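You operate a simulated robot arm through the tools that you are given. There is no shell and no other tool. Be economical: measure what you need, move in short steps, check, and stop when the job is done.

The job below is to be done with a simulated robot arm. You get a single attempt, and the scene is never put back.

JOB
Change the dispenser over to the pecan roll and feed one label.
Fine: old roll on peg 1, roll cap back on, spindle knob tight; leave the label at the outlet.

The check looks at the end state, three seconds after you hand in, the way a careful person would. Anything else that was tipped, shoved, dropped, spilled or broken makes it a failure. Lids that push on must go on centred and level and be pressed home; caps that screw on are set level and turned clockwise until they are tight.

ROBOT AND FRAMES
A 7-joint arm with a two-finger parallel gripper, fixed in place. Base frame: the origin is at the foot of the arm, x ahead of it, y to its left, z up; the work surface is at about z = 892. Units: mm, degrees, N and s.
Its first joint turns from -166.0 to 166.0 degrees. Payload 4.4 kg.
Tool frame: the origin (TCP) lies between the finger pads and is the grasp point; the fingertips stand 23 mm ahead of it; z points along the fingers, y is the line along which they close. Largest opening 94 mm; finger width 38, thickness 10; the body of the gripper, 54 by 96 mm, starts 39 mm behind the TCP.
Orientation is that of the tool frame in the base frame, as [roll, pitch, yaw] about the fixed x, y, z axes, in that order (R = Rz(yaw) Ry(pitch) Rx(roll)). With the fingers straight down and closing along the base's y, the tool's x points along the base's -x, its y along +y and its z along -z.

CONTROLS
- The arm moves only by the tool jog_arm. Its argument "increments" is a list of rows, each an object of numbers (a shift or turn left out is 0, a gripper value left out holds the last): "gripper": the gripper command, from -1 (shut) to 1 (fully open), values between in proportion; "x", "y", "z": the shift along the tool's x, y, z in mm; "ax", "ay", "az": the turn, a rotation vector about the tool's x, y, z in degrees. In form: [{"gripper": .., "x": .., "y": .., "z": .., "ax": .., "ay": .., "az": ..}, ...]. A call has 1 to 10 rows; each row is the pose to reach, as a shift and turn from the pose commanded when the call began, along the tool's axes at that moment. A row lasts 0.2 s, in which the tool goes at most 50 mm and 8.6 degrees; a call with a longer step from one row to the next is refused whole, and so is a gripper value outside its range. Where a pose cannot be reached the arm comes as near as it can. A force on the tool above 40 N (or 10 N above the force at the start of the call, whichever is more), or a blocked arm, ends the call early, and 0.2 s more pass. Each finger travels about 72 mm/s and halts on what it meets, pressing with about 27 N; the grip force reading is that of the motor and also rises with nothing between the fingers. The clock runs only during rows and for 0.2 s after the last one: add rows that repeat a pose to give the fingers time. The reply holds the time, the measured pose of the TCP, the force on the tool along the base axes, the opening and the grip force, in the units named above and with some noise, with the torque about the TCP (base axes, N m) and any sound that the robot's microphone picked up.
- Cameras (640 x 400 px; columns grow to the right, rows downward): "scene" is fixed at [51.2, -651.7, 1681.2]; the picture's right is [0.33, -0.94, 0.00], its down [-0.61, -0.21, -0.77] and it looks along [0.72, 0.25, -0.64] (base axes); focal length 266 px, centre (320, 200). "wrist" rides on the gripper at [86, 16, -74] in the tool frame; the picture's right is [-0.18, 0.98, 0.00], its down [-0.58, -0.11, -0.81] and it looks along [-0.79, -0.15, 0.59] (tool axes); focal length 243 px, centre (320, 200). There is no depth. A picture from a camera that has moved, and an enlarged one, comes with that camera's place and axes in the base frame and with its lens.
- grab_frame(camera): a new picture of that camera. The clock stands still meanwhile.
- zoom(camera, box): a new picture of the part [left, top, right, bottom] of that camera's present view, enlarged. The clock stands still meanwhile.
- close_job(): hands the job in; it is judged then, once.

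Work in short steps. Places have to be worked out from the pictures, the camera data and where the tool is seen: move nearer, look again, correct. Check each grasp and each placing, and mend what went wrong. You have 120 turns and 68 pictures in all, those below and enlarged ones among them. Open the gripper and draw the arm clear of the work before you hand the job in, unless the task says otherwise; then end with one line.

The tools are called as a command line: name --argument value ..., lists and objects as JSON in quotes. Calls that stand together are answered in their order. jog_arm: Moves the arm, as the interface text tells. Its arguments: {"type":"object","properties":{"increments":{"type":"array","items":{"type":"object","properties":{"gripper":{"type":"number"},"x":{"type":"number"},"y":{"type":"number"},"z":{"type":"number"},"ax":{"type":"number"},"ay":{"type":"number"},"az":{"type":"number"}}}}},"required":["increments"]} The other tools are called the same way: grab_frame (camera) takes a picture; zoom (camera, box) takes an enlarged picture of a part of a camera's view; close_job () hands the job in.

At the start:

```text
time_s: 0.0
tool_pos: [542.5, 423.2, 1309.9]
orientation: [179.9, -0.1, -179.9]
force: [-0.5, 0.7, 0.7]
wrist_torque: [0.04, 0.0, 0.0]
grip_width: 94.0
grasp_force: 0.1
```

scene: 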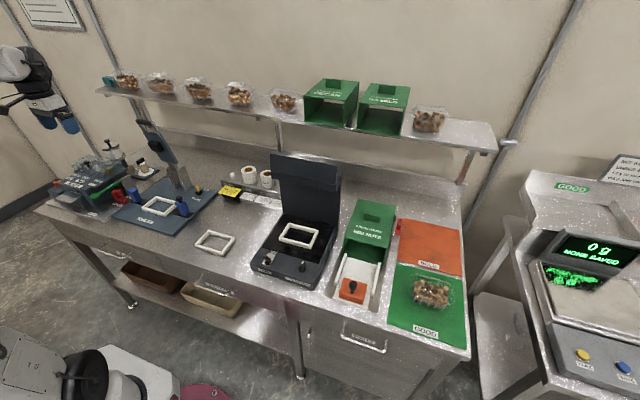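
wrist: 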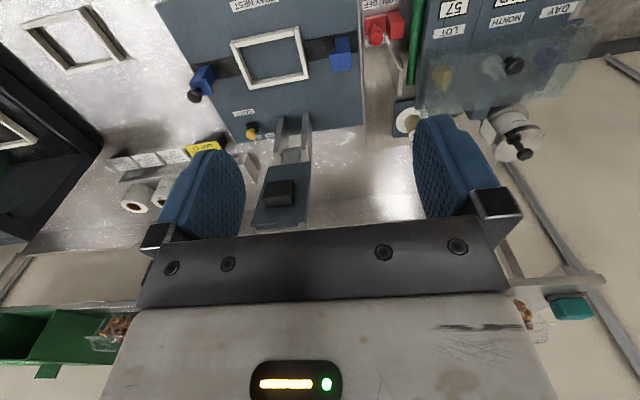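

I start by enlarging the left part of the bench, where the label dispenser and rolls seem to be.

zoom --camera "scene" --box '[30, 110, 190, 230]'

zoom --camera "scene" --box '[190, 140, 350, 290]'

zoom --camera "wrist" --box '[340, 0, 600, 170]'

```text
3.33 times, centred on (110, 170) of scene
camera zoom: at [51.2, -651.7, 1681.2], right [0.33, -0.94, 0.0], down [-0.61, -0.21, -0.77], along [0.72, 0.25, -0.64], focal length 888 px, centre (1020, 300)
```

zoom: 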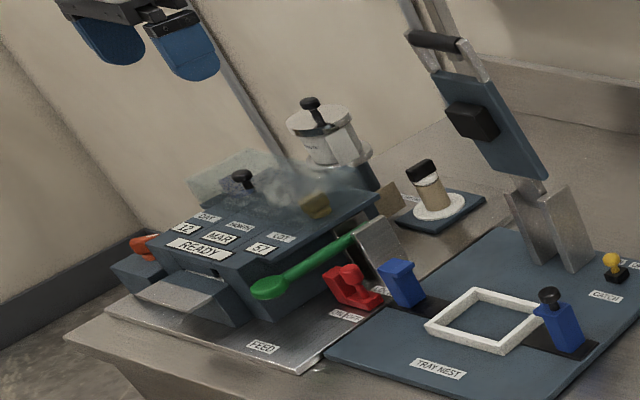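

```text
2.67 times, centred on (270, 215) of scene
camera zoom: at [51.2, -651.7, 1681.2], right [0.33, -0.94, 0.0], down [-0.61, -0.21, -0.77], along [0.72, 0.25, -0.64], focal length 710 px, centre (453, 160)
```

zoom: 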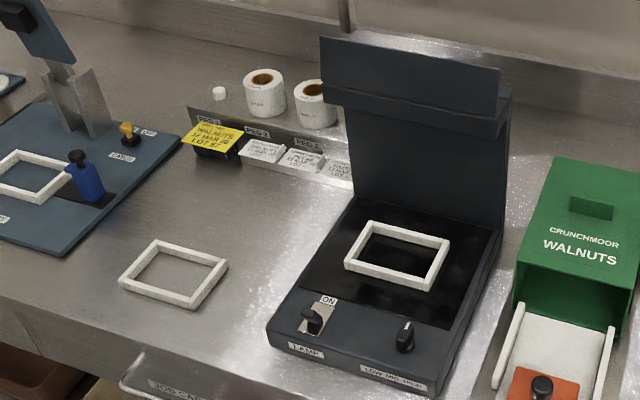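

```text
2.35 times, centred on (470, 85) of wrist
camera zoom: at [456.2, 439.2, 1385.3], right [0.18, 0.98, 0.0], down [0.58, -0.11, 0.81], along [0.79, -0.15, -0.59], focal length 571 px, centre (-33, 471)
```

zoom: 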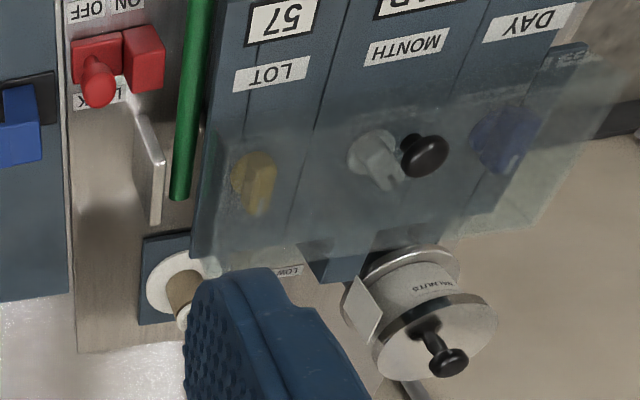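

I move toward the dispenser for a close look (still high), keeping the present orientation.

jog_arm --increments '[{"y": 45, "z": 0}, {"y": 90, "z": 10}, {"y": 135, "z": 20}, {"y": 180, "z": 30}, {"x": 20, "y": 220, "z": 40}, {"x": 40, "y": 240, "z": 50}, {"x": 60, "y": 240, "z": 60}]'

grab_frame --camera "wrist"

```text
time_s: 1.6
tool_pos: [483.2, 661.9, 1249.5]
orientation: [-180.0, 0.1, -180.0]
force: [0.6, 0.0, 0.7]
wrist_torque: [0.01, 0.03, -0.04]
grip_width: 93.9
grasp_force: 0.0
```

```text
62 pictures are left
camera wrist: at [396.4, 679.1, 1324.3], right [0.18, 0.98, 0.0], down [0.58, -0.11, 0.81], along [0.79, -0.15, -0.59], focal length 243 px, centre (320, 200)
```

wrist: 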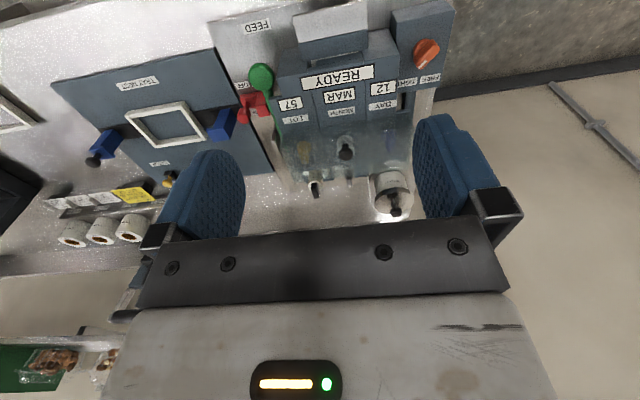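

Zooming on the dispenser and on the peg rack from here.

zoom --camera "wrist" --box '[230, 40, 450, 230]'

zoom --camera "wrist" --box '[30, 165, 190, 265]'

```text
2.11 times, centred on (340, 135) of wrist
camera zoom: at [396.4, 679.1, 1324.3], right [0.18, 0.98, 0.0], down [0.58, -0.11, 0.81], along [0.79, -0.15, -0.59], focal length 511 px, centre (278, 337)
```

zoom: 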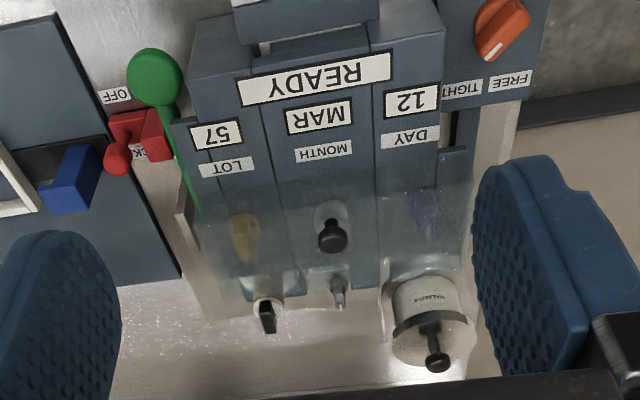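

```text
4.00 times, centred on (110, 215) of wrist
camera zoom: at [396.4, 679.1, 1324.3], right [0.18, 0.98, 0.0], down [0.58, -0.11, 0.81], along [0.79, -0.15, -0.59], focal length 970 px, centre (1160, 140)
```

zoom: 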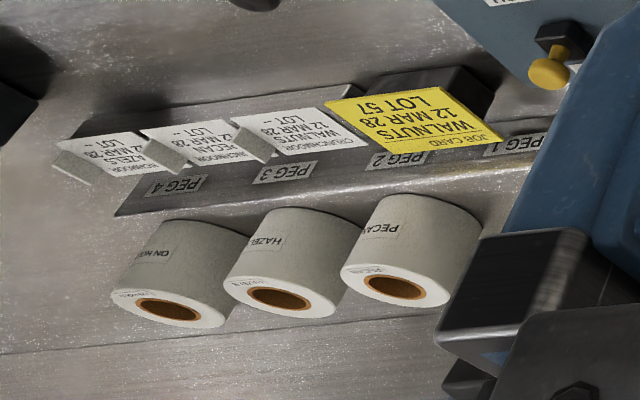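

Knob atop the roll triangulates to about (826,753,1053), pecan roll (peg 2) top to about (924,3,983). I go nearer the dispenser, staying high, to read its labels.

jog_arm --increments '[{"x": -40, "z": 10}, {"x": -80, "y": 10, "z": 20}, {"x": -110, "y": 20, "z": 30}, {"x": -110, "y": 20, "z": 30}]'

grab_frame --camera "wrist"

```text
time_s: 2.6
tool_pos: [595.2, 683.7, 1220.7]
orientation: [-180.0, -0.1, 180.0]
force: [-0.1, -0.1, 0.8]
wrist_torque: [0.03, 0.01, 0.01]
grip_width: 94.3
grasp_force: 0.1
```

```text
59 pictures are left
camera wrist: at [507.6, 699.7, 1295.4], right [0.18, 0.98, 0.0], down [0.58, -0.11, 0.81], along [0.79, -0.15, -0.59], focal length 243 px, centre (320, 200)
```

wrist: 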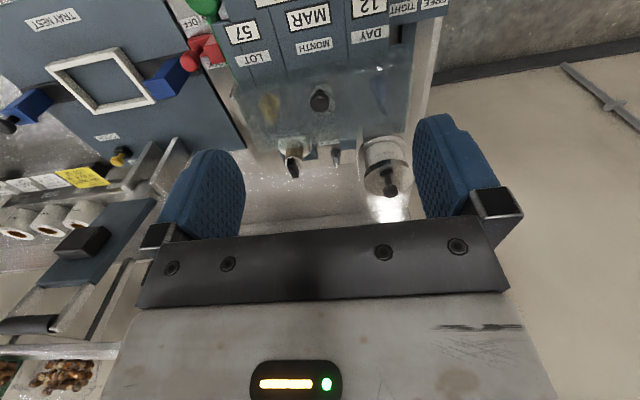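

zoom --camera "wrist" --box '[230, 60, 430, 220]'

zoom --camera "wrist" --box '[160, 0, 300, 80]'

```text
2.50 times, centred on (330, 140) of wrist
camera zoom: at [507.6, 699.7, 1295.4], right [0.18, 0.98, 0.0], down [0.58, -0.11, 0.81], along [0.79, -0.15, -0.59], focal length 606 px, centre (295, 350)
```

zoom: 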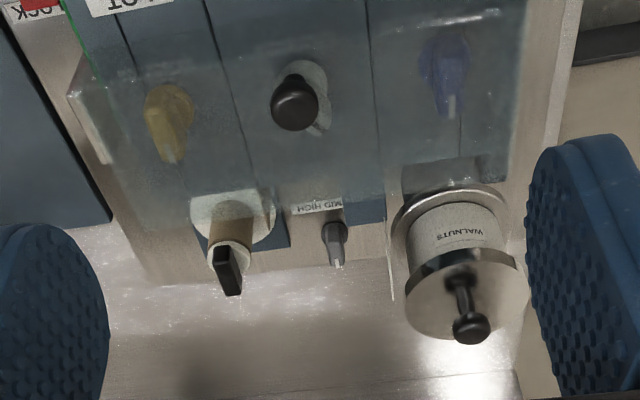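

```text
4.57 times, centred on (230, 40) of wrist
camera zoom: at [507.6, 699.7, 1295.4], right [0.18, 0.98, 0.0], down [0.58, -0.11, 0.81], along [0.79, -0.15, -0.59], focal length 1109 px, centre (731, 931)
```

zoom: 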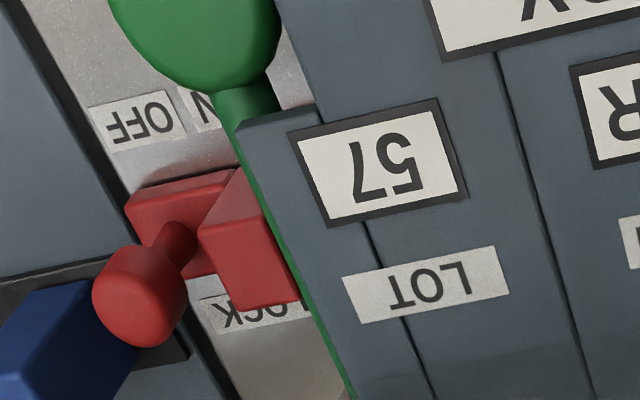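

The roll on the spindle reads WALNUTS; there's a TIGHT/FREE orange knob at the front and a red LOCK at the green lever. I back off and lower to see the front of the dispenser.

jog_arm --increments '[{"x": 45, "z": 10}, {"x": 90, "z": 20}, {"x": 135, "z": 40}, {"x": 180, "z": 60}, {"x": 220, "z": 80}, {"x": 250, "z": 100}, {"x": 250, "z": 100}]'

grab_frame --camera "wrist"

```text
time_s: 4.2
tool_pos: [344.2, 684.3, 1119.5]
orientation: [-179.9, 0.0, 180.0]
force: [0.5, 0.5, -0.2]
wrist_torque: [-0.01, 0.02, 0.0]
grip_width: 94.1
grasp_force: 0.1
```

```text
56 pictures are left
camera wrist: at [256.4, 700.8, 1195.5], right [0.18, 0.98, 0.0], down [0.58, -0.11, 0.81], along [0.79, -0.15, -0.59], focal length 243 px, centre (320, 200)
```

wrist: 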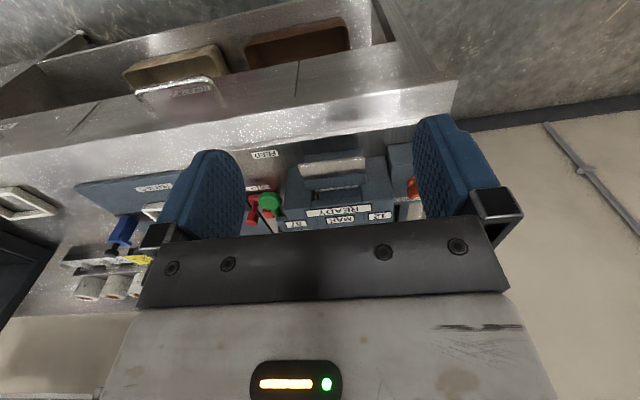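

zoom --camera "wrist" --box '[230, 130, 430, 240]'

```text
3.20 times, centred on (330, 185) of wrist
camera zoom: at [256.4, 700.8, 1195.5], right [0.18, 0.98, 0.0], down [0.58, -0.11, 0.81], along [0.79, -0.15, -0.59], focal length 776 px, centre (288, 248)
```

zoom: 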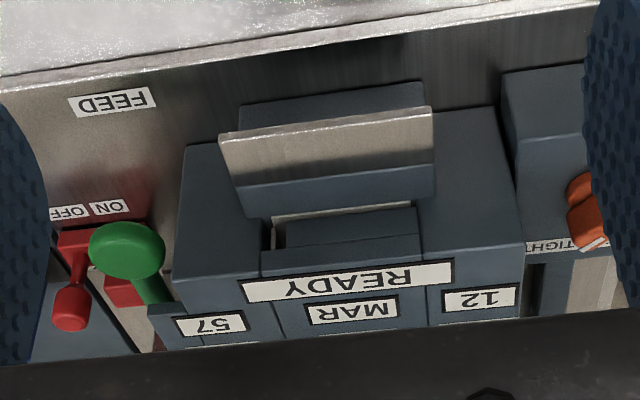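

I'm moving closer to the orange knob to see its axis and pointer.

jog_arm --increments '[{"x": -40, "y": 20, "z": 10}, {"x": -80, "y": 45, "z": 25}, {"x": -96, "y": 66, "z": 40}, {"x": -96, "y": 66, "z": 40}]'

zoom --camera "wrist" --box '[230, 80, 430, 230]'

```text
time_s: 5.2
tool_pos: [439.1, 748.4, 1081.5]
orientation: [179.9, 0.0, 180.0]
force: [-0.2, 0.3, 1.1]
wrist_torque: [-0.03, 0.0, 0.03]
grip_width: 94.0
grasp_force: 0.0
```

```text
2.67 times, centred on (330, 155) of wrist
camera zoom: at [352.9, 765.6, 1156.4], right [0.18, 0.98, 0.0], down [0.58, -0.11, 0.81], along [0.79, -0.15, -0.59], focal length 647 px, centre (293, 320)
```

zoom: 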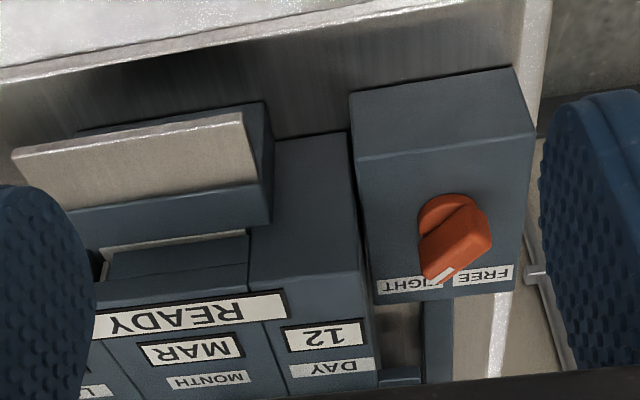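

The knob turns about a vertical axis, pointer at TIGHT; loosening is counter-clockwise seen from above. Before starting I test whether the arm reaches over the roll spindle.

jog_arm --increments '[{"z": -45}, {"x": -30, "z": -85}, {"x": -70, "z": -110}, {"x": -115, "z": -120}, {"x": -160, "z": -120}, {"x": -205, "z": -120}, {"x": -250, "z": -120}, {"x": -295, "y": 5, "z": -120}, {"x": -340, "y": 5, "z": -120}, {"x": -340, "y": 5, "z": -120}]'

grab_frame --camera "scene"

```text
time_s: 7.4
tool_pos: [780.9, 753.0, 1200.1]
orientation: [180.0, 0.0, 180.0]
force: [-0.5, -0.4, -0.3]
wrist_torque: [0.02, -0.01, -0.02]
grip_width: 94.0
grasp_force: 0.0
```

```text
53 pictures are left
```

scene: 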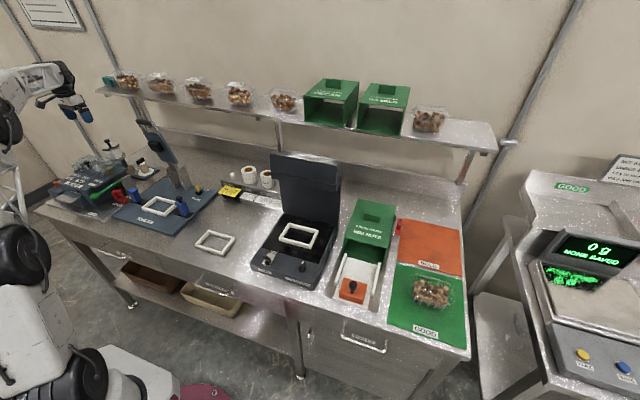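

The arm reaches there easily. Now to the orange knob: back off, yaw 30° so the fingers straddle its bar, and look from just above.

jog_arm --increments '[{"x": 45}, {"x": 90, "az": 8}, {"x": 135, "y": 10, "az": 16}, {"x": 180, "y": 20, "az": 24}, {"x": 225, "y": 30, "az": 30}, {"x": 254, "y": 38, "z": 40, "az": 30}, {"x": 254, "y": 38, "z": 85, "az": 30}, {"x": 254, "y": 38, "z": 120, "az": 30}, {"x": 254, "y": 38, "z": 120, "az": 30}]'

grab_frame --camera "wrist"

zoom --camera "scene" --box '[30, 140, 130, 220]'

```text
time_s: 9.4
tool_pos: [524.5, 792.6, 1080.1]
orientation: [180.0, 0.0, 150.0]
force: [0.1, 0.2, -0.2]
wrist_torque: [0.01, 0.02, 0.01]
grip_width: 94.1
grasp_force: 0.0
```

```text
52 pictures are left
camera wrist: at [457.0, 849.8, 1155.2], right [0.65, 0.76, 0.0], down [0.45, -0.39, 0.81], along [0.61, -0.52, -0.59], focal length 243 px, centre (320, 200)
```

wrist: 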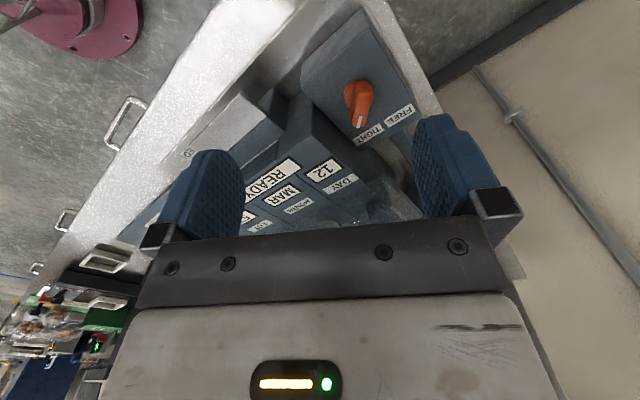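

```text
5.00 times, centred on (80, 180) of scene
camera zoom: at [51.2, -651.7, 1681.2], right [0.33, -0.94, 0.0], down [-0.61, -0.21, -0.77], along [0.72, 0.25, -0.64], focal length 1331 px, centre (1520, 300)
```

zoom: 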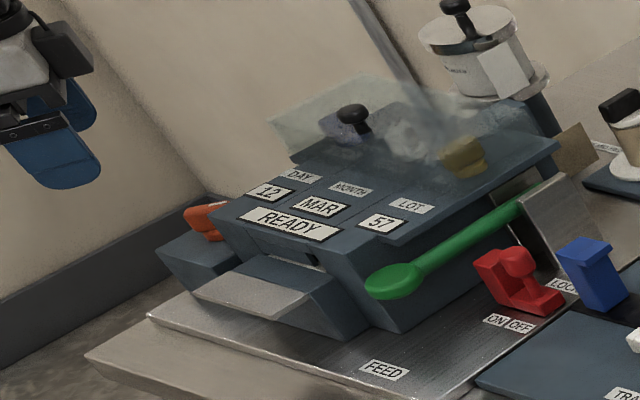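

Combining views, the knob sits at about (578,792,945) with its bar at yaw −27°. I move over it, narrowing the fingers to ~47 mm, and check from above.

jog_arm --increments '[{"x": -24, "y": 13, "gripper": 0, "az": -2}, {"x": -47, "y": 25, "gripper": 0, "az": -3}, {"x": -47, "y": 25, "z": 35, "az": -3}, {"x": -47, "y": 25, "z": 70, "az": -3}, {"x": -47, "y": 25, "z": 70, "az": -3}]'

grab_frame --camera "wrist"

zoom --camera "scene" --box '[30, 140, 130, 220]'

```text
time_s: 10.6
tool_pos: [578.5, 791.0, 1009.2]
orientation: [179.9, -0.1, 153.0]
force: [-0.2, 0.1, 0.5]
wrist_torque: [-0.02, 0.01, 0.02]
grip_width: 47.1
grasp_force: 0.0
```

```text
50 pictures are left
camera wrist: at [508.0, 844.0, 1084.5], right [0.61, 0.79, 0.0], down [0.47, -0.36, 0.81], along [0.64, -0.49, -0.59], focal length 243 px, centre (320, 200)
```

wrist: 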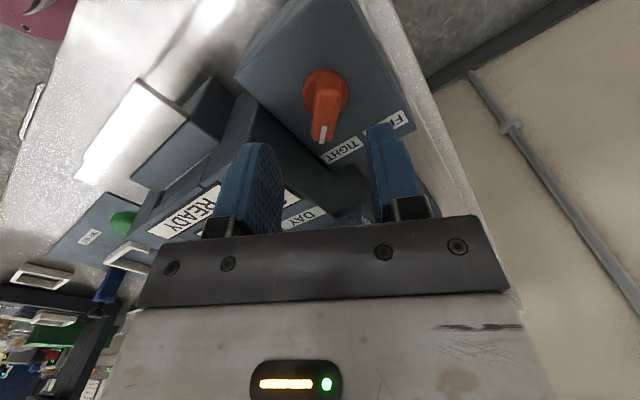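

```text
5.00 times, centred on (80, 180) of scene
camera zoom: at [51.2, -651.7, 1681.2], right [0.33, -0.94, 0.0], down [-0.61, -0.21, -0.77], along [0.72, 0.25, -0.64], focal length 1331 px, centre (1520, 300)
```

zoom: 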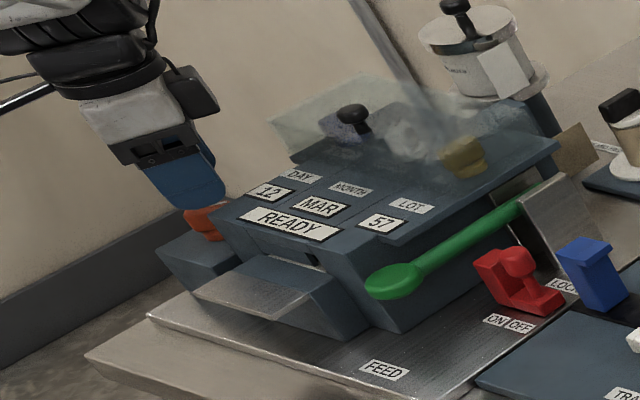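

I zoom on the knob to get its bar direction precisely.

zoom --camera "wrist" --box '[260, 50, 420, 170]'

```text
3.33 times, centred on (340, 110) of wrist
camera zoom: at [508.0, 844.0, 1084.5], right [0.61, 0.79, 0.0], down [0.47, -0.36, 0.81], along [0.64, -0.49, -0.59], focal length 809 px, centre (253, 500)
```

zoom: 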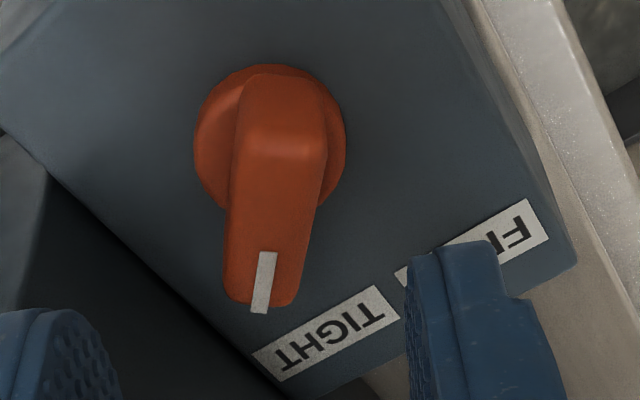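

Refined: disc centre (577,795), bar at about −40°. I turn 13° more and descend around the bar to TCP z≈968, stopping short of the disc.

jog_arm --increments '[{"x": 3, "y": 3, "az": 7}, {"x": 3, "y": 3, "az": 13}, {"x": 3, "y": 3, "z": 20, "az": 13}, {"x": 3, "y": 3, "z": 32, "az": 13}, {"x": 3, "y": 3, "z": 41, "az": 13}, {"x": 3, "y": 3, "z": 41, "az": 13}]'

grab_frame --camera "wrist"

zoom --camera "scene" --box '[40, 160, 100, 208]'

```text
time_s: 11.7
tool_pos: [578.4, 796.3, 986.8]
orientation: [179.4, 0.0, 140.0]
force: [0.9, 1.8, 2.1]
wrist_torque: [-0.11, 0.03, 0.03]
grip_width: 46.9
grasp_force: 0.0
stopped in row 5: the force on the tool passed its limit at 51 N (the readings are from after the stop); the commanded pose is now the measured one
```

```text
47 pictures are left
camera wrist: at [521.4, 863.2, 1061.5], right [0.77, 0.63, 0.01], down [0.37, -0.46, 0.8], along [0.52, -0.62, -0.59], focal length 243 px, centre (320, 200)
```

wrist: 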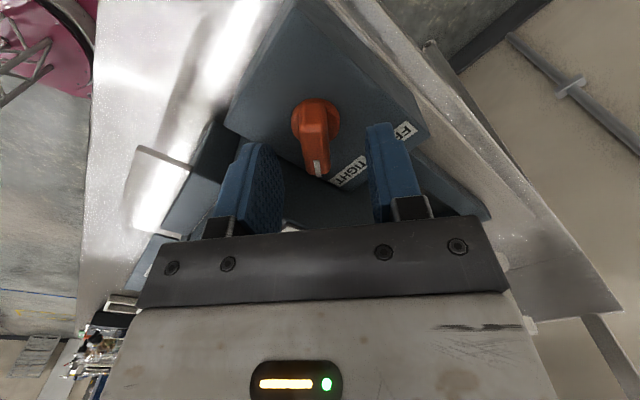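

```text
8.33 times, centred on (70, 184) of scene
camera zoom: at [51.2, -651.7, 1681.2], right [0.33, -0.94, 0.0], down [-0.61, -0.21, -0.77], along [0.72, 0.25, -0.64], focal length 2219 px, centre (2403, 333)
```

zoom: 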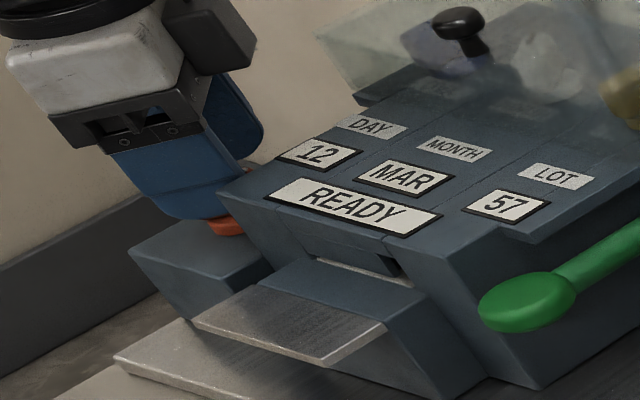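

The −y finger touched the main body at tip height ≈964. I raise, narrow the fingers to ~28 mm, shift slightly toward the knob's back, turn 6° more, and descend gently.

jog_arm --increments '[{"z": -10, "gripper": -0.4}, {"x": 6, "y": -2, "z": -10, "az": 6, "gripper": -0.4}, {"x": 6, "y": -2, "z": -10, "az": 6}, {"x": 6, "y": -2, "z": 0, "az": 6}, {"x": 6, "y": -2, "z": 4, "az": 6}, {"x": 6, "y": -2, "z": 8, "az": 6}, {"x": 6, "y": -2, "z": 12, "az": 6}, {"x": 6, "y": -2, "z": 16, "az": 6}, {"x": 6, "y": -2, "z": 18, "az": 6}]'

grab_frame --camera "wrist"

```text
time_s: 13.7
tool_pos: [573.0, 798.2, 968.0]
orientation: [179.4, -0.1, 134.0]
force: [-0.7, 0.0, 0.5]
wrist_torque: [-0.01, 0.04, 0.0]
grip_width: 28.3
grasp_force: 0.4
```

```text
45 pictures are left
camera wrist: at [523.0, 871.1, 1042.9], right [0.84, 0.55, 0.01], down [0.32, -0.5, 0.8], along [0.45, -0.67, -0.59], focal length 243 px, centre (320, 200)
```

wrist: 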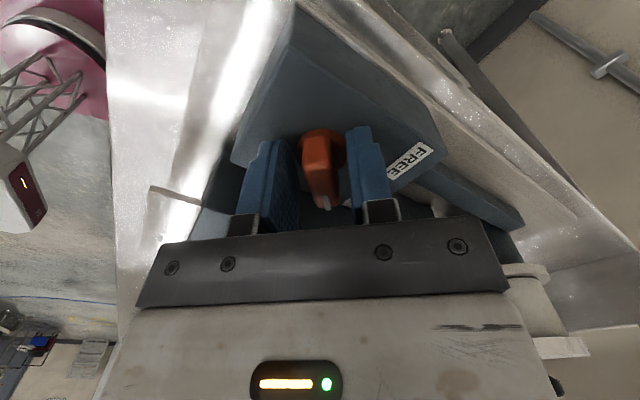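

The bar is between the fingers with no contact force. I close on it.

jog_arm --increments '[{"z": 1, "gripper": -0.7}, {"z": 2, "gripper": -1}, {"z": 2, "gripper": -1}, {"z": 2, "gripper": -1}]'

zoom --camera "wrist" --box '[220, 90, 440, 230]'

```text
time_s: 14.7
tool_pos: [572.7, 797.7, 967.8]
orientation: [179.3, -0.1, 134.0]
force: [4.3, 12.2, 20.7]
wrist_torque: [0.23, -0.16, 0.0]
grip_width: 26.7
grasp_force: 44.6
```

```text
2.86 times, centred on (330, 160) of wrist
camera zoom: at [523.2, 871.2, 1043.0], right [0.84, 0.55, 0.01], down [0.32, -0.5, 0.8], along [0.45, -0.67, -0.59], focal length 693 px, centre (291, 314)
```

zoom: 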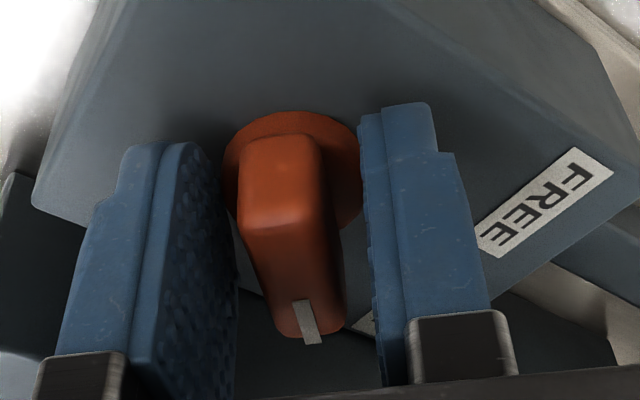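

The fingers stopped at 26.7 mm with upward force — fingertips are at the disc, not the bar. I reopen slightly, rise 5 mm, center and close on the bar itself.

jog_arm --increments '[{"gripper": -0.35}, {"z": -4, "gripper": -0.35}, {"z": -6, "gripper": -0.35}, {"z": -6, "gripper": -1}, {"z": -6, "gripper": -1}, {"z": -6, "gripper": -1}, {"z": -6, "gripper": -1}]'

zoom --camera "wrist" --box '[220, 90, 440, 230]'

```text
time_s: 16.3
tool_pos: [572.6, 798.4, 971.4]
orientation: [179.4, 0.0, 134.0]
force: [19.4, 18.2, -6.3]
wrist_torque: [-0.46, 0.24, 0.98]
grip_width: 13.9
grasp_force: 45.1
```

```text
2.86 times, centred on (330, 160) of wrist
camera zoom: at [523.7, 871.3, 1047.1], right [0.84, 0.55, 0.01], down [0.32, -0.5, 0.8], along [0.45, -0.67, -0.59], focal length 693 px, centre (291, 314)
```

zoom: 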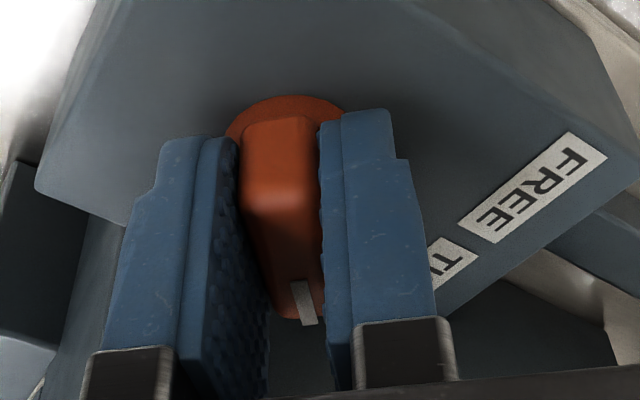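

The bar is gripped (13.9 mm). I turn it counter-clockwise about its axis in steps, toward FREE.

jog_arm --increments '[{"y": 1}, {"x": -0.2, "y": 0.25, "az": -8}, {"x": -0.5, "y": -0.5, "az": -16}, {"x": -0.9, "y": -1.1, "az": -24}, {"x": -1.4, "y": -1.8, "az": -32}, {"x": -1.9, "y": -2.3, "az": -40}, {"x": -1.9, "y": -2.3, "az": -40}]'

zoom --camera "wrist" --box '[220, 90, 440, 230]'

```text
time_s: 17.4
tool_pos: [572.4, 797.2, 971.8]
orientation: [179.4, 0.2, 159.3]
force: [6.7, 15.2, -6.5]
wrist_torque: [-0.34, 0.97, 0.03]
grip_width: 14.2
grasp_force: 45.6
stopped in row 5: the force on the tool passed its limit at 42 N (the readings are from after the stop); the commanded pose is now the measured one
```

```text
2.86 times, centred on (330, 160) of wrist
camera zoom: at [496.2, 842.5, 1046.8], right [0.52, 0.85, 0.01], down [0.5, -0.32, 0.81], along [0.69, -0.41, -0.59], focal length 693 px, centre (291, 314)
```

zoom: 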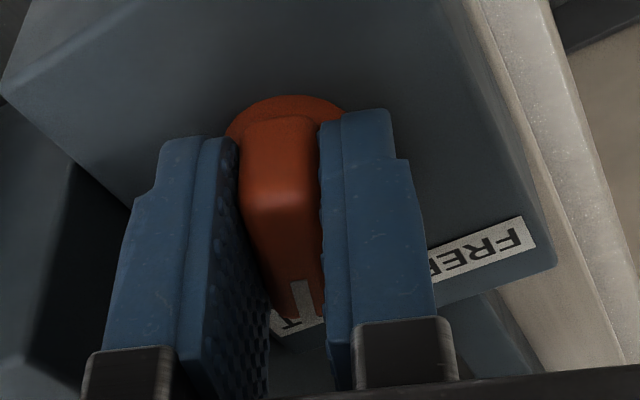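

It turned about 25° before side force built up. I relieve the side load (+y) and continue.

jog_arm --increments '[{"y": 1.8}, {"x": -0.4, "y": 1.1, "az": -8}, {"x": -0.8, "y": 0.5, "az": -16}, {"x": -1.3, "y": -0.1, "az": -24}, {"x": -2, "y": -0.6, "az": -32}, {"x": -2.6, "y": -1, "az": -40}, {"x": -2.6, "y": -1, "az": -40}]'

zoom --camera "wrist" --box '[220, 90, 440, 230]'

```text
time_s: 18.9
tool_pos: [573.7, 796.0, 971.8]
orientation: [179.6, 0.5, -160.6]
force: [-34.5, -0.9, -7.2]
wrist_torque: [-0.81, 0.2, 0.02]
grip_width: 14.0
grasp_force: 44.5
```

```text
2.86 times, centred on (330, 160) of wrist
camera zoom: at [485.1, 781.6, 1046.2], right [-0.15, 0.99, 0.01], down [0.58, 0.08, 0.81], along [0.8, 0.13, -0.59], focal length 693 px, centre (291, 314)
```

zoom: 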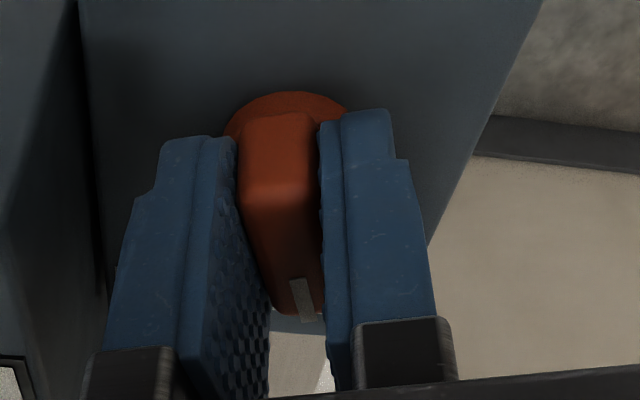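

Now at +19°, torque free. I relieve the x load and go on until it meets its stop.

jog_arm --increments '[{"x": 2.3, "y": 0.8}, {"x": 2.1, "y": 0.1, "az": -8}, {"x": 1.8, "y": -0.5, "az": -16}, {"x": 1.4, "y": -1.2, "az": -24}, {"x": 1.4, "y": -1.2, "az": -24}]'

zoom --camera "wrist" --box '[220, 90, 440, 230]'

```text
time_s: 20.1
tool_pos: [572.9, 792.7, 971.5]
orientation: [-180.0, 0.7, -136.5]
force: [2.3, 15.0, -5.7]
wrist_torque: [-0.06, -0.64, 0.01]
grip_width: 13.9
grasp_force: 44.4
stopped in row 5: the force on the tool passed its limit at 46 N (the readings are from after the stop); the commanded pose is now the measured one
```

```text
2.86 times, centred on (330, 160) of wrist
camera zoom: at [498.0, 746.0, 1046.3], right [-0.54, 0.84, 0.0], down [0.49, 0.31, 0.81], along [0.68, 0.44, -0.58], focal length 693 px, centre (291, 314)
```

zoom: 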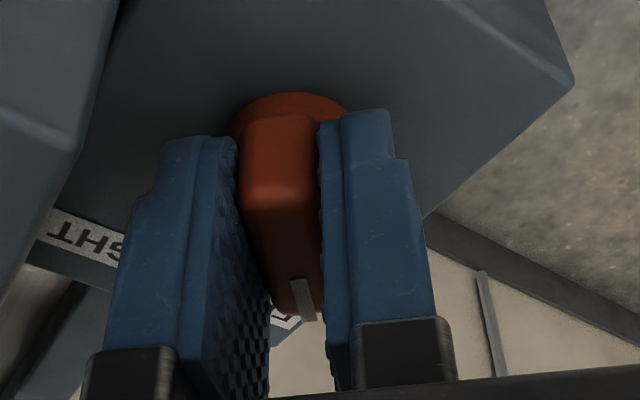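

At +43.5°, i.e. 90° turned to FREE. I release, rise, return to straight yaw and go view the roll cap.

jog_arm --increments '[{"gripper": -0.3}, {"gripper": -0.1}, {"z": -40}, {"z": -85, "az": 8}, {"z": -130, "az": 16}, {"z": -178, "az": 24}, {"x": -20, "y": -35, "z": -178, "az": 32, "gripper": 0}, {"x": -45, "y": -75, "z": -178, "az": 40}, {"x": -69, "y": -111, "z": -178, "az": 43.5}, {"x": -69, "y": -111, "z": -178, "az": 43.5}]'

zoom --camera "wrist" --box '[220, 80, 440, 230]'

zoom --camera "scene" --box '[40, 110, 150, 210]'

```text
time_s: 22.3
tool_pos: [699.6, 755.8, 1151.8]
orientation: [179.4, 0.4, 179.8]
force: [0.1, -0.8, -0.9]
wrist_torque: [0.0, -0.02, 0.02]
grip_width: 46.7
grasp_force: 0.0
```

```text
2.67 times, centred on (330, 155) of wrist
camera zoom: at [611.2, 773.0, 1226.5], right [0.19, 0.98, 0.01], down [0.58, -0.12, 0.81], along [0.8, -0.14, -0.59], focal length 647 px, centre (293, 320)
```

zoom: 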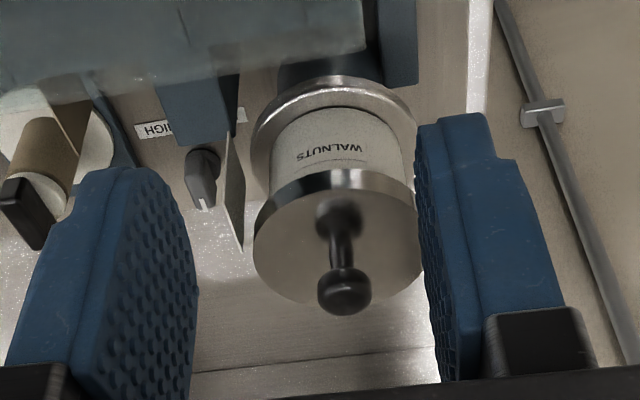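

```text
4.00 times, centred on (95, 160) of scene
camera zoom: at [51.2, -651.7, 1681.2], right [0.33, -0.94, 0.0], down [-0.61, -0.21, -0.77], along [0.72, 0.25, -0.64], focal length 1065 px, centre (1220, 360)
```

zoom: 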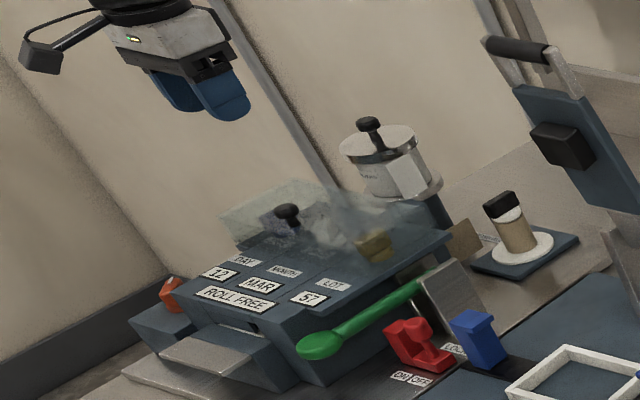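

The display now reads ROLL FREE. The cap knob head is at about (828.5,755.5,1053), cap top ~1009. I move above it, leveling the tool.

jog_arm --increments '[{"x": -45, "ax": -0.5, "ay": 0.4}, {"x": -90, "ax": -0.5, "ay": 0.4}, {"x": -129, "z": 10, "ax": -0.5, "ay": 0.4}, {"x": -129, "z": 40, "ax": -0.5, "ay": 0.4}, {"x": -129, "z": 40, "ax": -0.5, "ay": 0.4}]'

grab_frame --camera "wrist"

```text
time_s: 23.5
tool_pos: [826.2, 758.2, 1112.5]
orientation: [178.8, 0.1, 179.9]
force: [-0.1, 0.2, -1.3]
wrist_torque: [0.01, 0.0, 0.03]
grip_width: 47.1
grasp_force: 0.0
```

```text
37 pictures are left
camera wrist: at [739.8, 773.5, 1187.9], right [0.19, 0.98, 0.02], down [0.58, -0.13, 0.8], along [0.79, -0.14, -0.59], focal length 243 px, centre (320, 200)
```

wrist: 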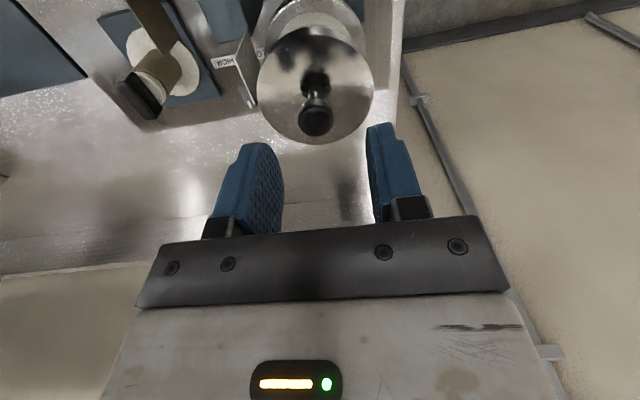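

Knob at ≈(831.5,755). Fixing roll (the sign was wrong), then descending around the knob to z≈1050.

jog_arm --increments '[{"x": -5, "y": -3, "ax": 1.1}, {"x": -5, "y": -3, "ax": 1.1}, {"x": -5, "y": -3, "z": 30, "ax": 1.1}, {"x": -5, "y": -3, "z": 50, "ax": 1.1}, {"x": -5, "y": -3, "z": 62, "ax": 1.1}, {"x": -5, "y": -3, "z": 62, "ax": 1.1}]'

zoom --camera "wrist" --box '[220, 100, 440, 240]'

```text
time_s: 24.9
tool_pos: [833.2, 756.3, 1049.9]
orientation: [-180.0, 0.1, 179.9]
force: [-1.6, -1.8, 9.8]
wrist_torque: [-0.11, 0.05, 0.01]
grip_width: 46.9
grasp_force: 0.1
```

```text
2.86 times, centred on (330, 170) of wrist
camera zoom: at [745.2, 774.0, 1126.1], right [0.19, 0.98, 0.0], down [0.58, -0.11, 0.81], along [0.79, -0.15, -0.59], focal length 693 px, centre (291, 286)
```

zoom: 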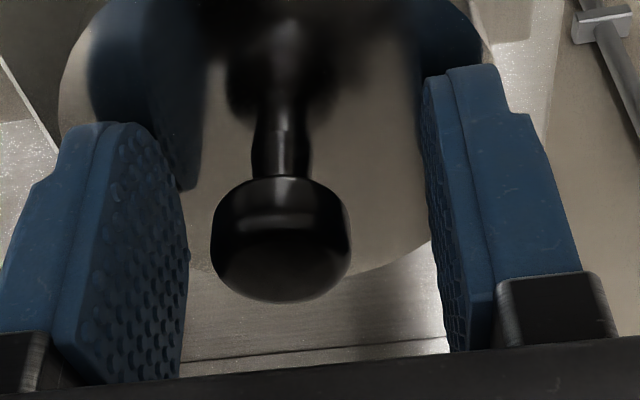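

Fingertips just touch the cap top (10 N). I rise 4 mm and close on the knob head.

jog_arm --increments '[{"z": -4, "y": -2}, {"z": -4, "y": -2, "gripper": -1}, {"z": -4, "y": -2, "gripper": -1}, {"z": -4, "y": -2, "gripper": -1}, {"z": -4, "y": -2, "gripper": -1}]'

```text
time_s: 26.1
tool_pos: [832.1, 755.6, 1053.8]
orientation: [-180.0, 0.0, 179.9]
force: [-0.5, 0.6, 0.6]
wrist_torque: [0.01, -0.02, 0.03]
grip_width: 23.0
grasp_force: 26.9
```

Knob held at 23 mm without side load. I lift straight up.

jog_arm --increments '[{"z": -5}, {"z": -12}, {"z": -25}, {"z": -40}, {"z": -60}, {"z": -60}]'

zoom --camera "scene" --box '[60, 90, 170, 190]'

```text
time_s: 27.5
tool_pos: [832.4, 755.6, 1113.9]
orientation: [180.0, 0.0, 179.9]
force: [-0.1, 0.1, -0.1]
wrist_torque: [0.01, -0.01, -0.01]
grip_width: 22.4
grasp_force: 26.8
```

```text
4.00 times, centred on (115, 140) of scene
camera zoom: at [51.2, -651.7, 1681.2], right [0.33, -0.94, 0.0], down [-0.61, -0.21, -0.77], along [0.72, 0.25, -0.64], focal length 1065 px, centre (1140, 440)
```

zoom: 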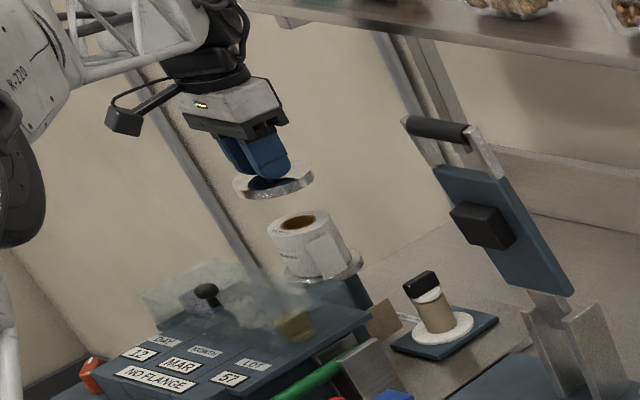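

Cap is off (display NO FLANGE), core and spindle visible. I carry the cap back and around the press arm to a free bench spot near (700,0).

jog_arm --increments '[{"z": -45}, {"x": 20, "z": -85}, {"x": 65, "z": -90}, {"x": 110, "z": -90}, {"x": 155, "z": -90}, {"x": 200, "z": -90}, {"x": 240, "y": -25, "z": -90}, {"x": 270, "y": -62, "z": -90}, {"x": 290, "y": -107, "z": -90}, {"x": 300, "y": -155, "z": -90}]'

jog_arm --increments '[{"y": -49}, {"y": -98}, {"y": -147}, {"y": -196}, {"y": -245}, {"y": -294}, {"y": -343}, {"y": -392}, {"y": -441}, {"y": -490}]'

jog_arm --increments '[{"x": -35, "y": -35}, {"x": -75, "y": -65}, {"x": -115, "y": -90}, {"x": -150, "y": -105, "z": 30}, {"x": -168, "y": -110, "z": 70}, {"x": -168, "y": -110, "z": 110}, {"x": -168, "y": -110, "z": 110}]'

grab_frame --camera "scene"

grab_frame --camera "wrist"

```text
time_s: 29.7
tool_pos: [532.0, 601.1, 1201.6]
orientation: [-179.8, -0.1, -179.9]
force: [-1.1, 0.6, -0.7]
wrist_torque: [0.01, 0.0, 0.0]
grip_width: 23.0
grasp_force: 27.1
```

```text
time_s: 31.9
tool_pos: [531.6, 110.6, 1203.8]
orientation: [180.0, 0.0, 179.9]
force: [-0.1, 0.1, -1.4]
wrist_torque: [0.01, -0.03, -0.01]
grip_width: 22.5
grasp_force: 27.3
```

```text
time_s: 33.5
tool_pos: [697.9, 0.9, 1094.7]
orientation: [180.0, 0.2, 180.0]
force: [-0.6, -0.4, -1.1]
wrist_torque: [-0.03, 0.0, -0.02]
grip_width: 22.5
grasp_force: 27.8
```

```text
34 pictures are left
```

scene: 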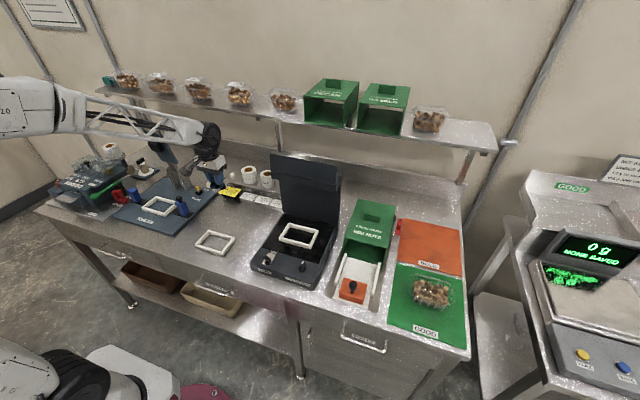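

```text
33 pictures are left
camera wrist: at [611.6, 17.0, 1169.7], right [0.19, 0.98, 0.0], down [0.58, -0.11, 0.81], along [0.79, -0.15, -0.59], focal length 243 px, centre (320, 200)
```

wrist: 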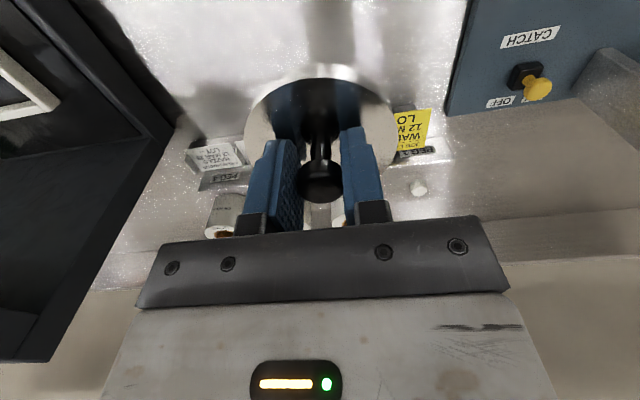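

The spot under the tool is clear bench; I shift 20 mm forward and lower the cap, then feel for the bench.

jog_arm --increments '[{"x": -20, "z": 30}, {"x": -20, "z": 75}, {"x": -20, "z": 115}, {"x": -20, "z": 140}, {"x": -20, "z": 150}, {"x": -20, "z": 156}, {"x": -20, "z": 156}]'

zoom --camera "scene" --box '[170, 160, 280, 260]'

```text
time_s: 35.1
tool_pos: [718.5, -0.3, 937.5]
orientation: [180.0, 0.1, 179.9]
force: [0.5, 0.1, -0.9]
wrist_torque: [-0.01, -0.01, 0.0]
grip_width: 22.9
grasp_force: 27.1
```

```text
4.00 times, centred on (225, 210) of scene
camera zoom: at [51.2, -651.7, 1681.2], right [0.33, -0.94, 0.0], down [-0.61, -0.21, -0.77], along [0.72, 0.25, -0.64], focal length 1065 px, centre (700, 160)
```

zoom: 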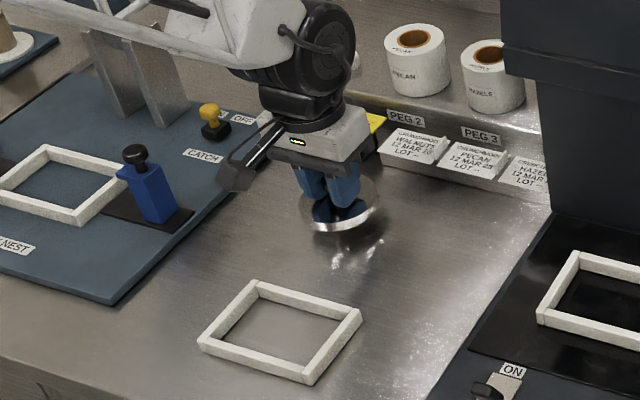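

Still above the bench; lowering a few mm more until contact.

jog_arm --increments '[{"z": 2}, {"z": 4}, {"z": 6}]'

```text
time_s: 35.9
tool_pos: [719.6, -1.3, 932.3]
orientation: [-180.0, -0.1, 179.9]
force: [-1.0, -0.4, -1.0]
wrist_torque: [-0.01, -0.02, 0.0]
grip_width: 22.8
grasp_force: 27.0
```

jog_arm --increments '[{"z": 1.5}, {"z": 3}, {"z": 4.5}]'

```text
time_s: 36.7
tool_pos: [719.9, 0.8, 928.0]
orientation: [-179.9, 0.0, 179.9]
force: [0.9, 0.8, -0.5]
wrist_torque: [0.0, 0.01, 0.02]
grip_width: 22.9
grasp_force: 27.2
```

jog_arm --increments '[{"z": 1}, {"z": 2}, {"z": 3}, {"z": 4}]'

```text
time_s: 37.7
tool_pos: [718.5, 1.1, 922.3]
orientation: [180.0, 0.0, 180.0]
force: [0.6, -0.4, -1.8]
wrist_torque: [0.02, 0.0, -0.02]
grip_width: 22.8
grasp_force: 26.7
```

jog_arm --increments '[{"z": 1}, {"z": 2}]'

zoom --camera "wrist" --box '[220, 50, 440, 230]'

```text
time_s: 38.3
tool_pos: [718.8, 0.3, 923.2]
orientation: [180.0, 0.0, 179.9]
force: [0.3, -0.3, 0.6]
wrist_torque: [0.0, 0.01, 0.0]
grip_width: 22.8
grasp_force: 26.7
```

```text
2.22 times, centred on (330, 140) of wrist
camera zoom: at [632.4, 16.9, 996.7], right [0.19, 0.98, 0.0], down [0.58, -0.11, 0.81], along [0.79, -0.15, -0.59], focal length 539 px, centre (298, 333)
```

zoom: 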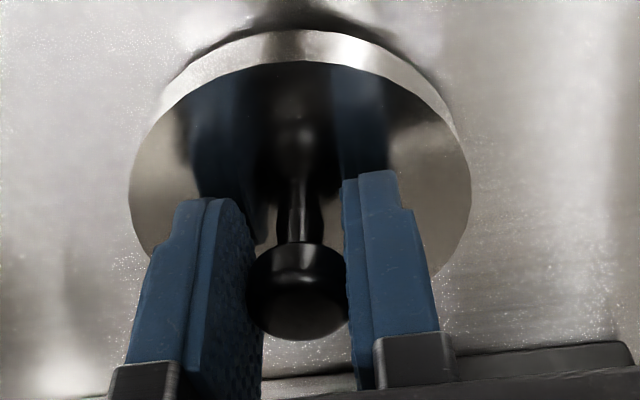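

jog_arm --increments '[{"z": 1}, {"z": 2}, {"z": 2}]'

```text
time_s: 39.1
tool_pos: [719.8, 1.8, 920.3]
orientation: [-180.0, 0.0, 179.9]
force: [-1.0, -0.2, -1.6]
wrist_torque: [0.03, -0.02, 0.03]
grip_width: 22.5
grasp_force: 27.2
```

jog_arm --increments '[{"z": 1.5}, {"z": 3}, {"z": 4}, {"z": 4}]'

```text
time_s: 40.1
tool_pos: [717.7, 0.6, 916.2]
orientation: [-179.9, 0.1, 180.0]
force: [-4.4, -0.3, 22.2]
wrist_torque: [-0.01, -0.1, 0.0]
grip_width: 22.9
grasp_force: 27.0
```

Contact felt (22 N): the cap is on the bench. I ease off 1.5 mm, open, and rise.

jog_arm --increments '[{"z": -2}, {"z": -2, "gripper": -0.3}, {"z": -2, "gripper": 0}, {"z": -2, "gripper": 0}, {"z": -30, "gripper": 0}, {"z": -75}, {"z": -120}, {"z": -165}, {"z": -165}]'

grab_frame --camera "wrist"

zoom --camera "scene" --box '[190, 150, 290, 240]'

```text
time_s: 42.1
tool_pos: [718.6, -1.6, 1080.6]
orientation: [-180.0, 0.0, 179.8]
force: [0.5, -0.6, 0.7]
wrist_torque: [0.01, 0.02, 0.01]
grip_width: 47.0
grasp_force: 0.0
```

```text
30 pictures are left
camera wrist: at [632.0, 16.0, 1156.0], right [0.19, 0.98, 0.0], down [0.58, -0.11, 0.81], along [0.79, -0.15, -0.59], focal length 243 px, centre (320, 200)
```

wrist: 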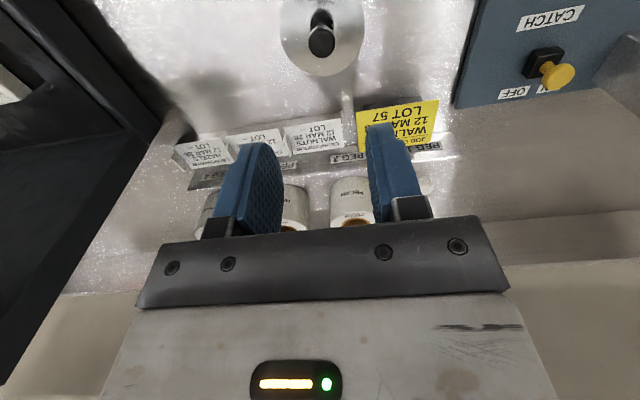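

```text
4.44 times, centred on (240, 195) of scene
camera zoom: at [51.2, -651.7, 1681.2], right [0.33, -0.94, 0.0], down [-0.61, -0.21, -0.77], along [0.72, 0.25, -0.64], focal length 1183 px, centre (676, 222)
```

zoom: 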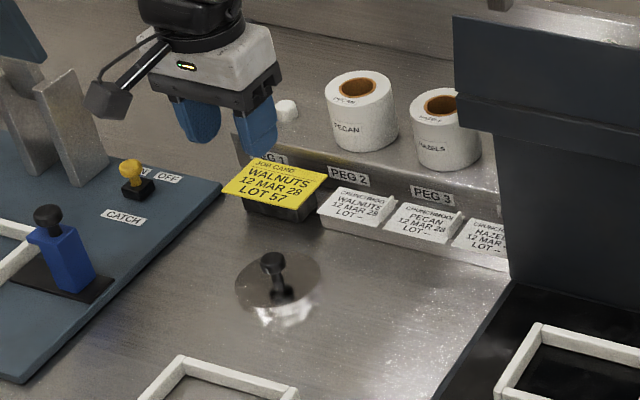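

The cap stands upright at about (719,1). Now a closer look at peg 1 and the pecan roll to fix their places.

jog_arm --increments '[{"x": -20, "y": 20, "z": -40, "gripper": 1}, {"x": -45, "y": 45, "z": -70}, {"x": -60, "y": 60, "z": -70}, {"x": -60, "y": 60, "z": -70}]'

grab_frame --camera "wrist"

```text
time_s: 43.1
tool_pos: [779.1, 59.8, 1151.0]
orientation: [-179.9, 0.0, -180.0]
force: [0.1, 0.6, 0.3]
wrist_torque: [0.0, -0.01, -0.02]
grip_width: 94.2
grasp_force: 0.1
```

```text
28 pictures are left
camera wrist: at [692.8, 76.8, 1226.6], right [0.19, 0.98, 0.0], down [0.58, -0.11, 0.81], along [0.79, -0.15, -0.59], focal length 243 px, centre (320, 200)
```

wrist: 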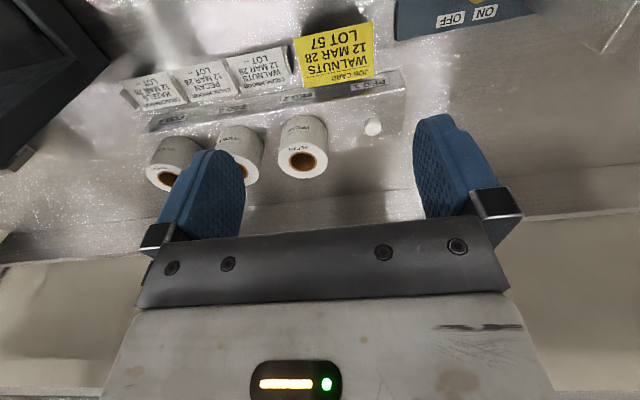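

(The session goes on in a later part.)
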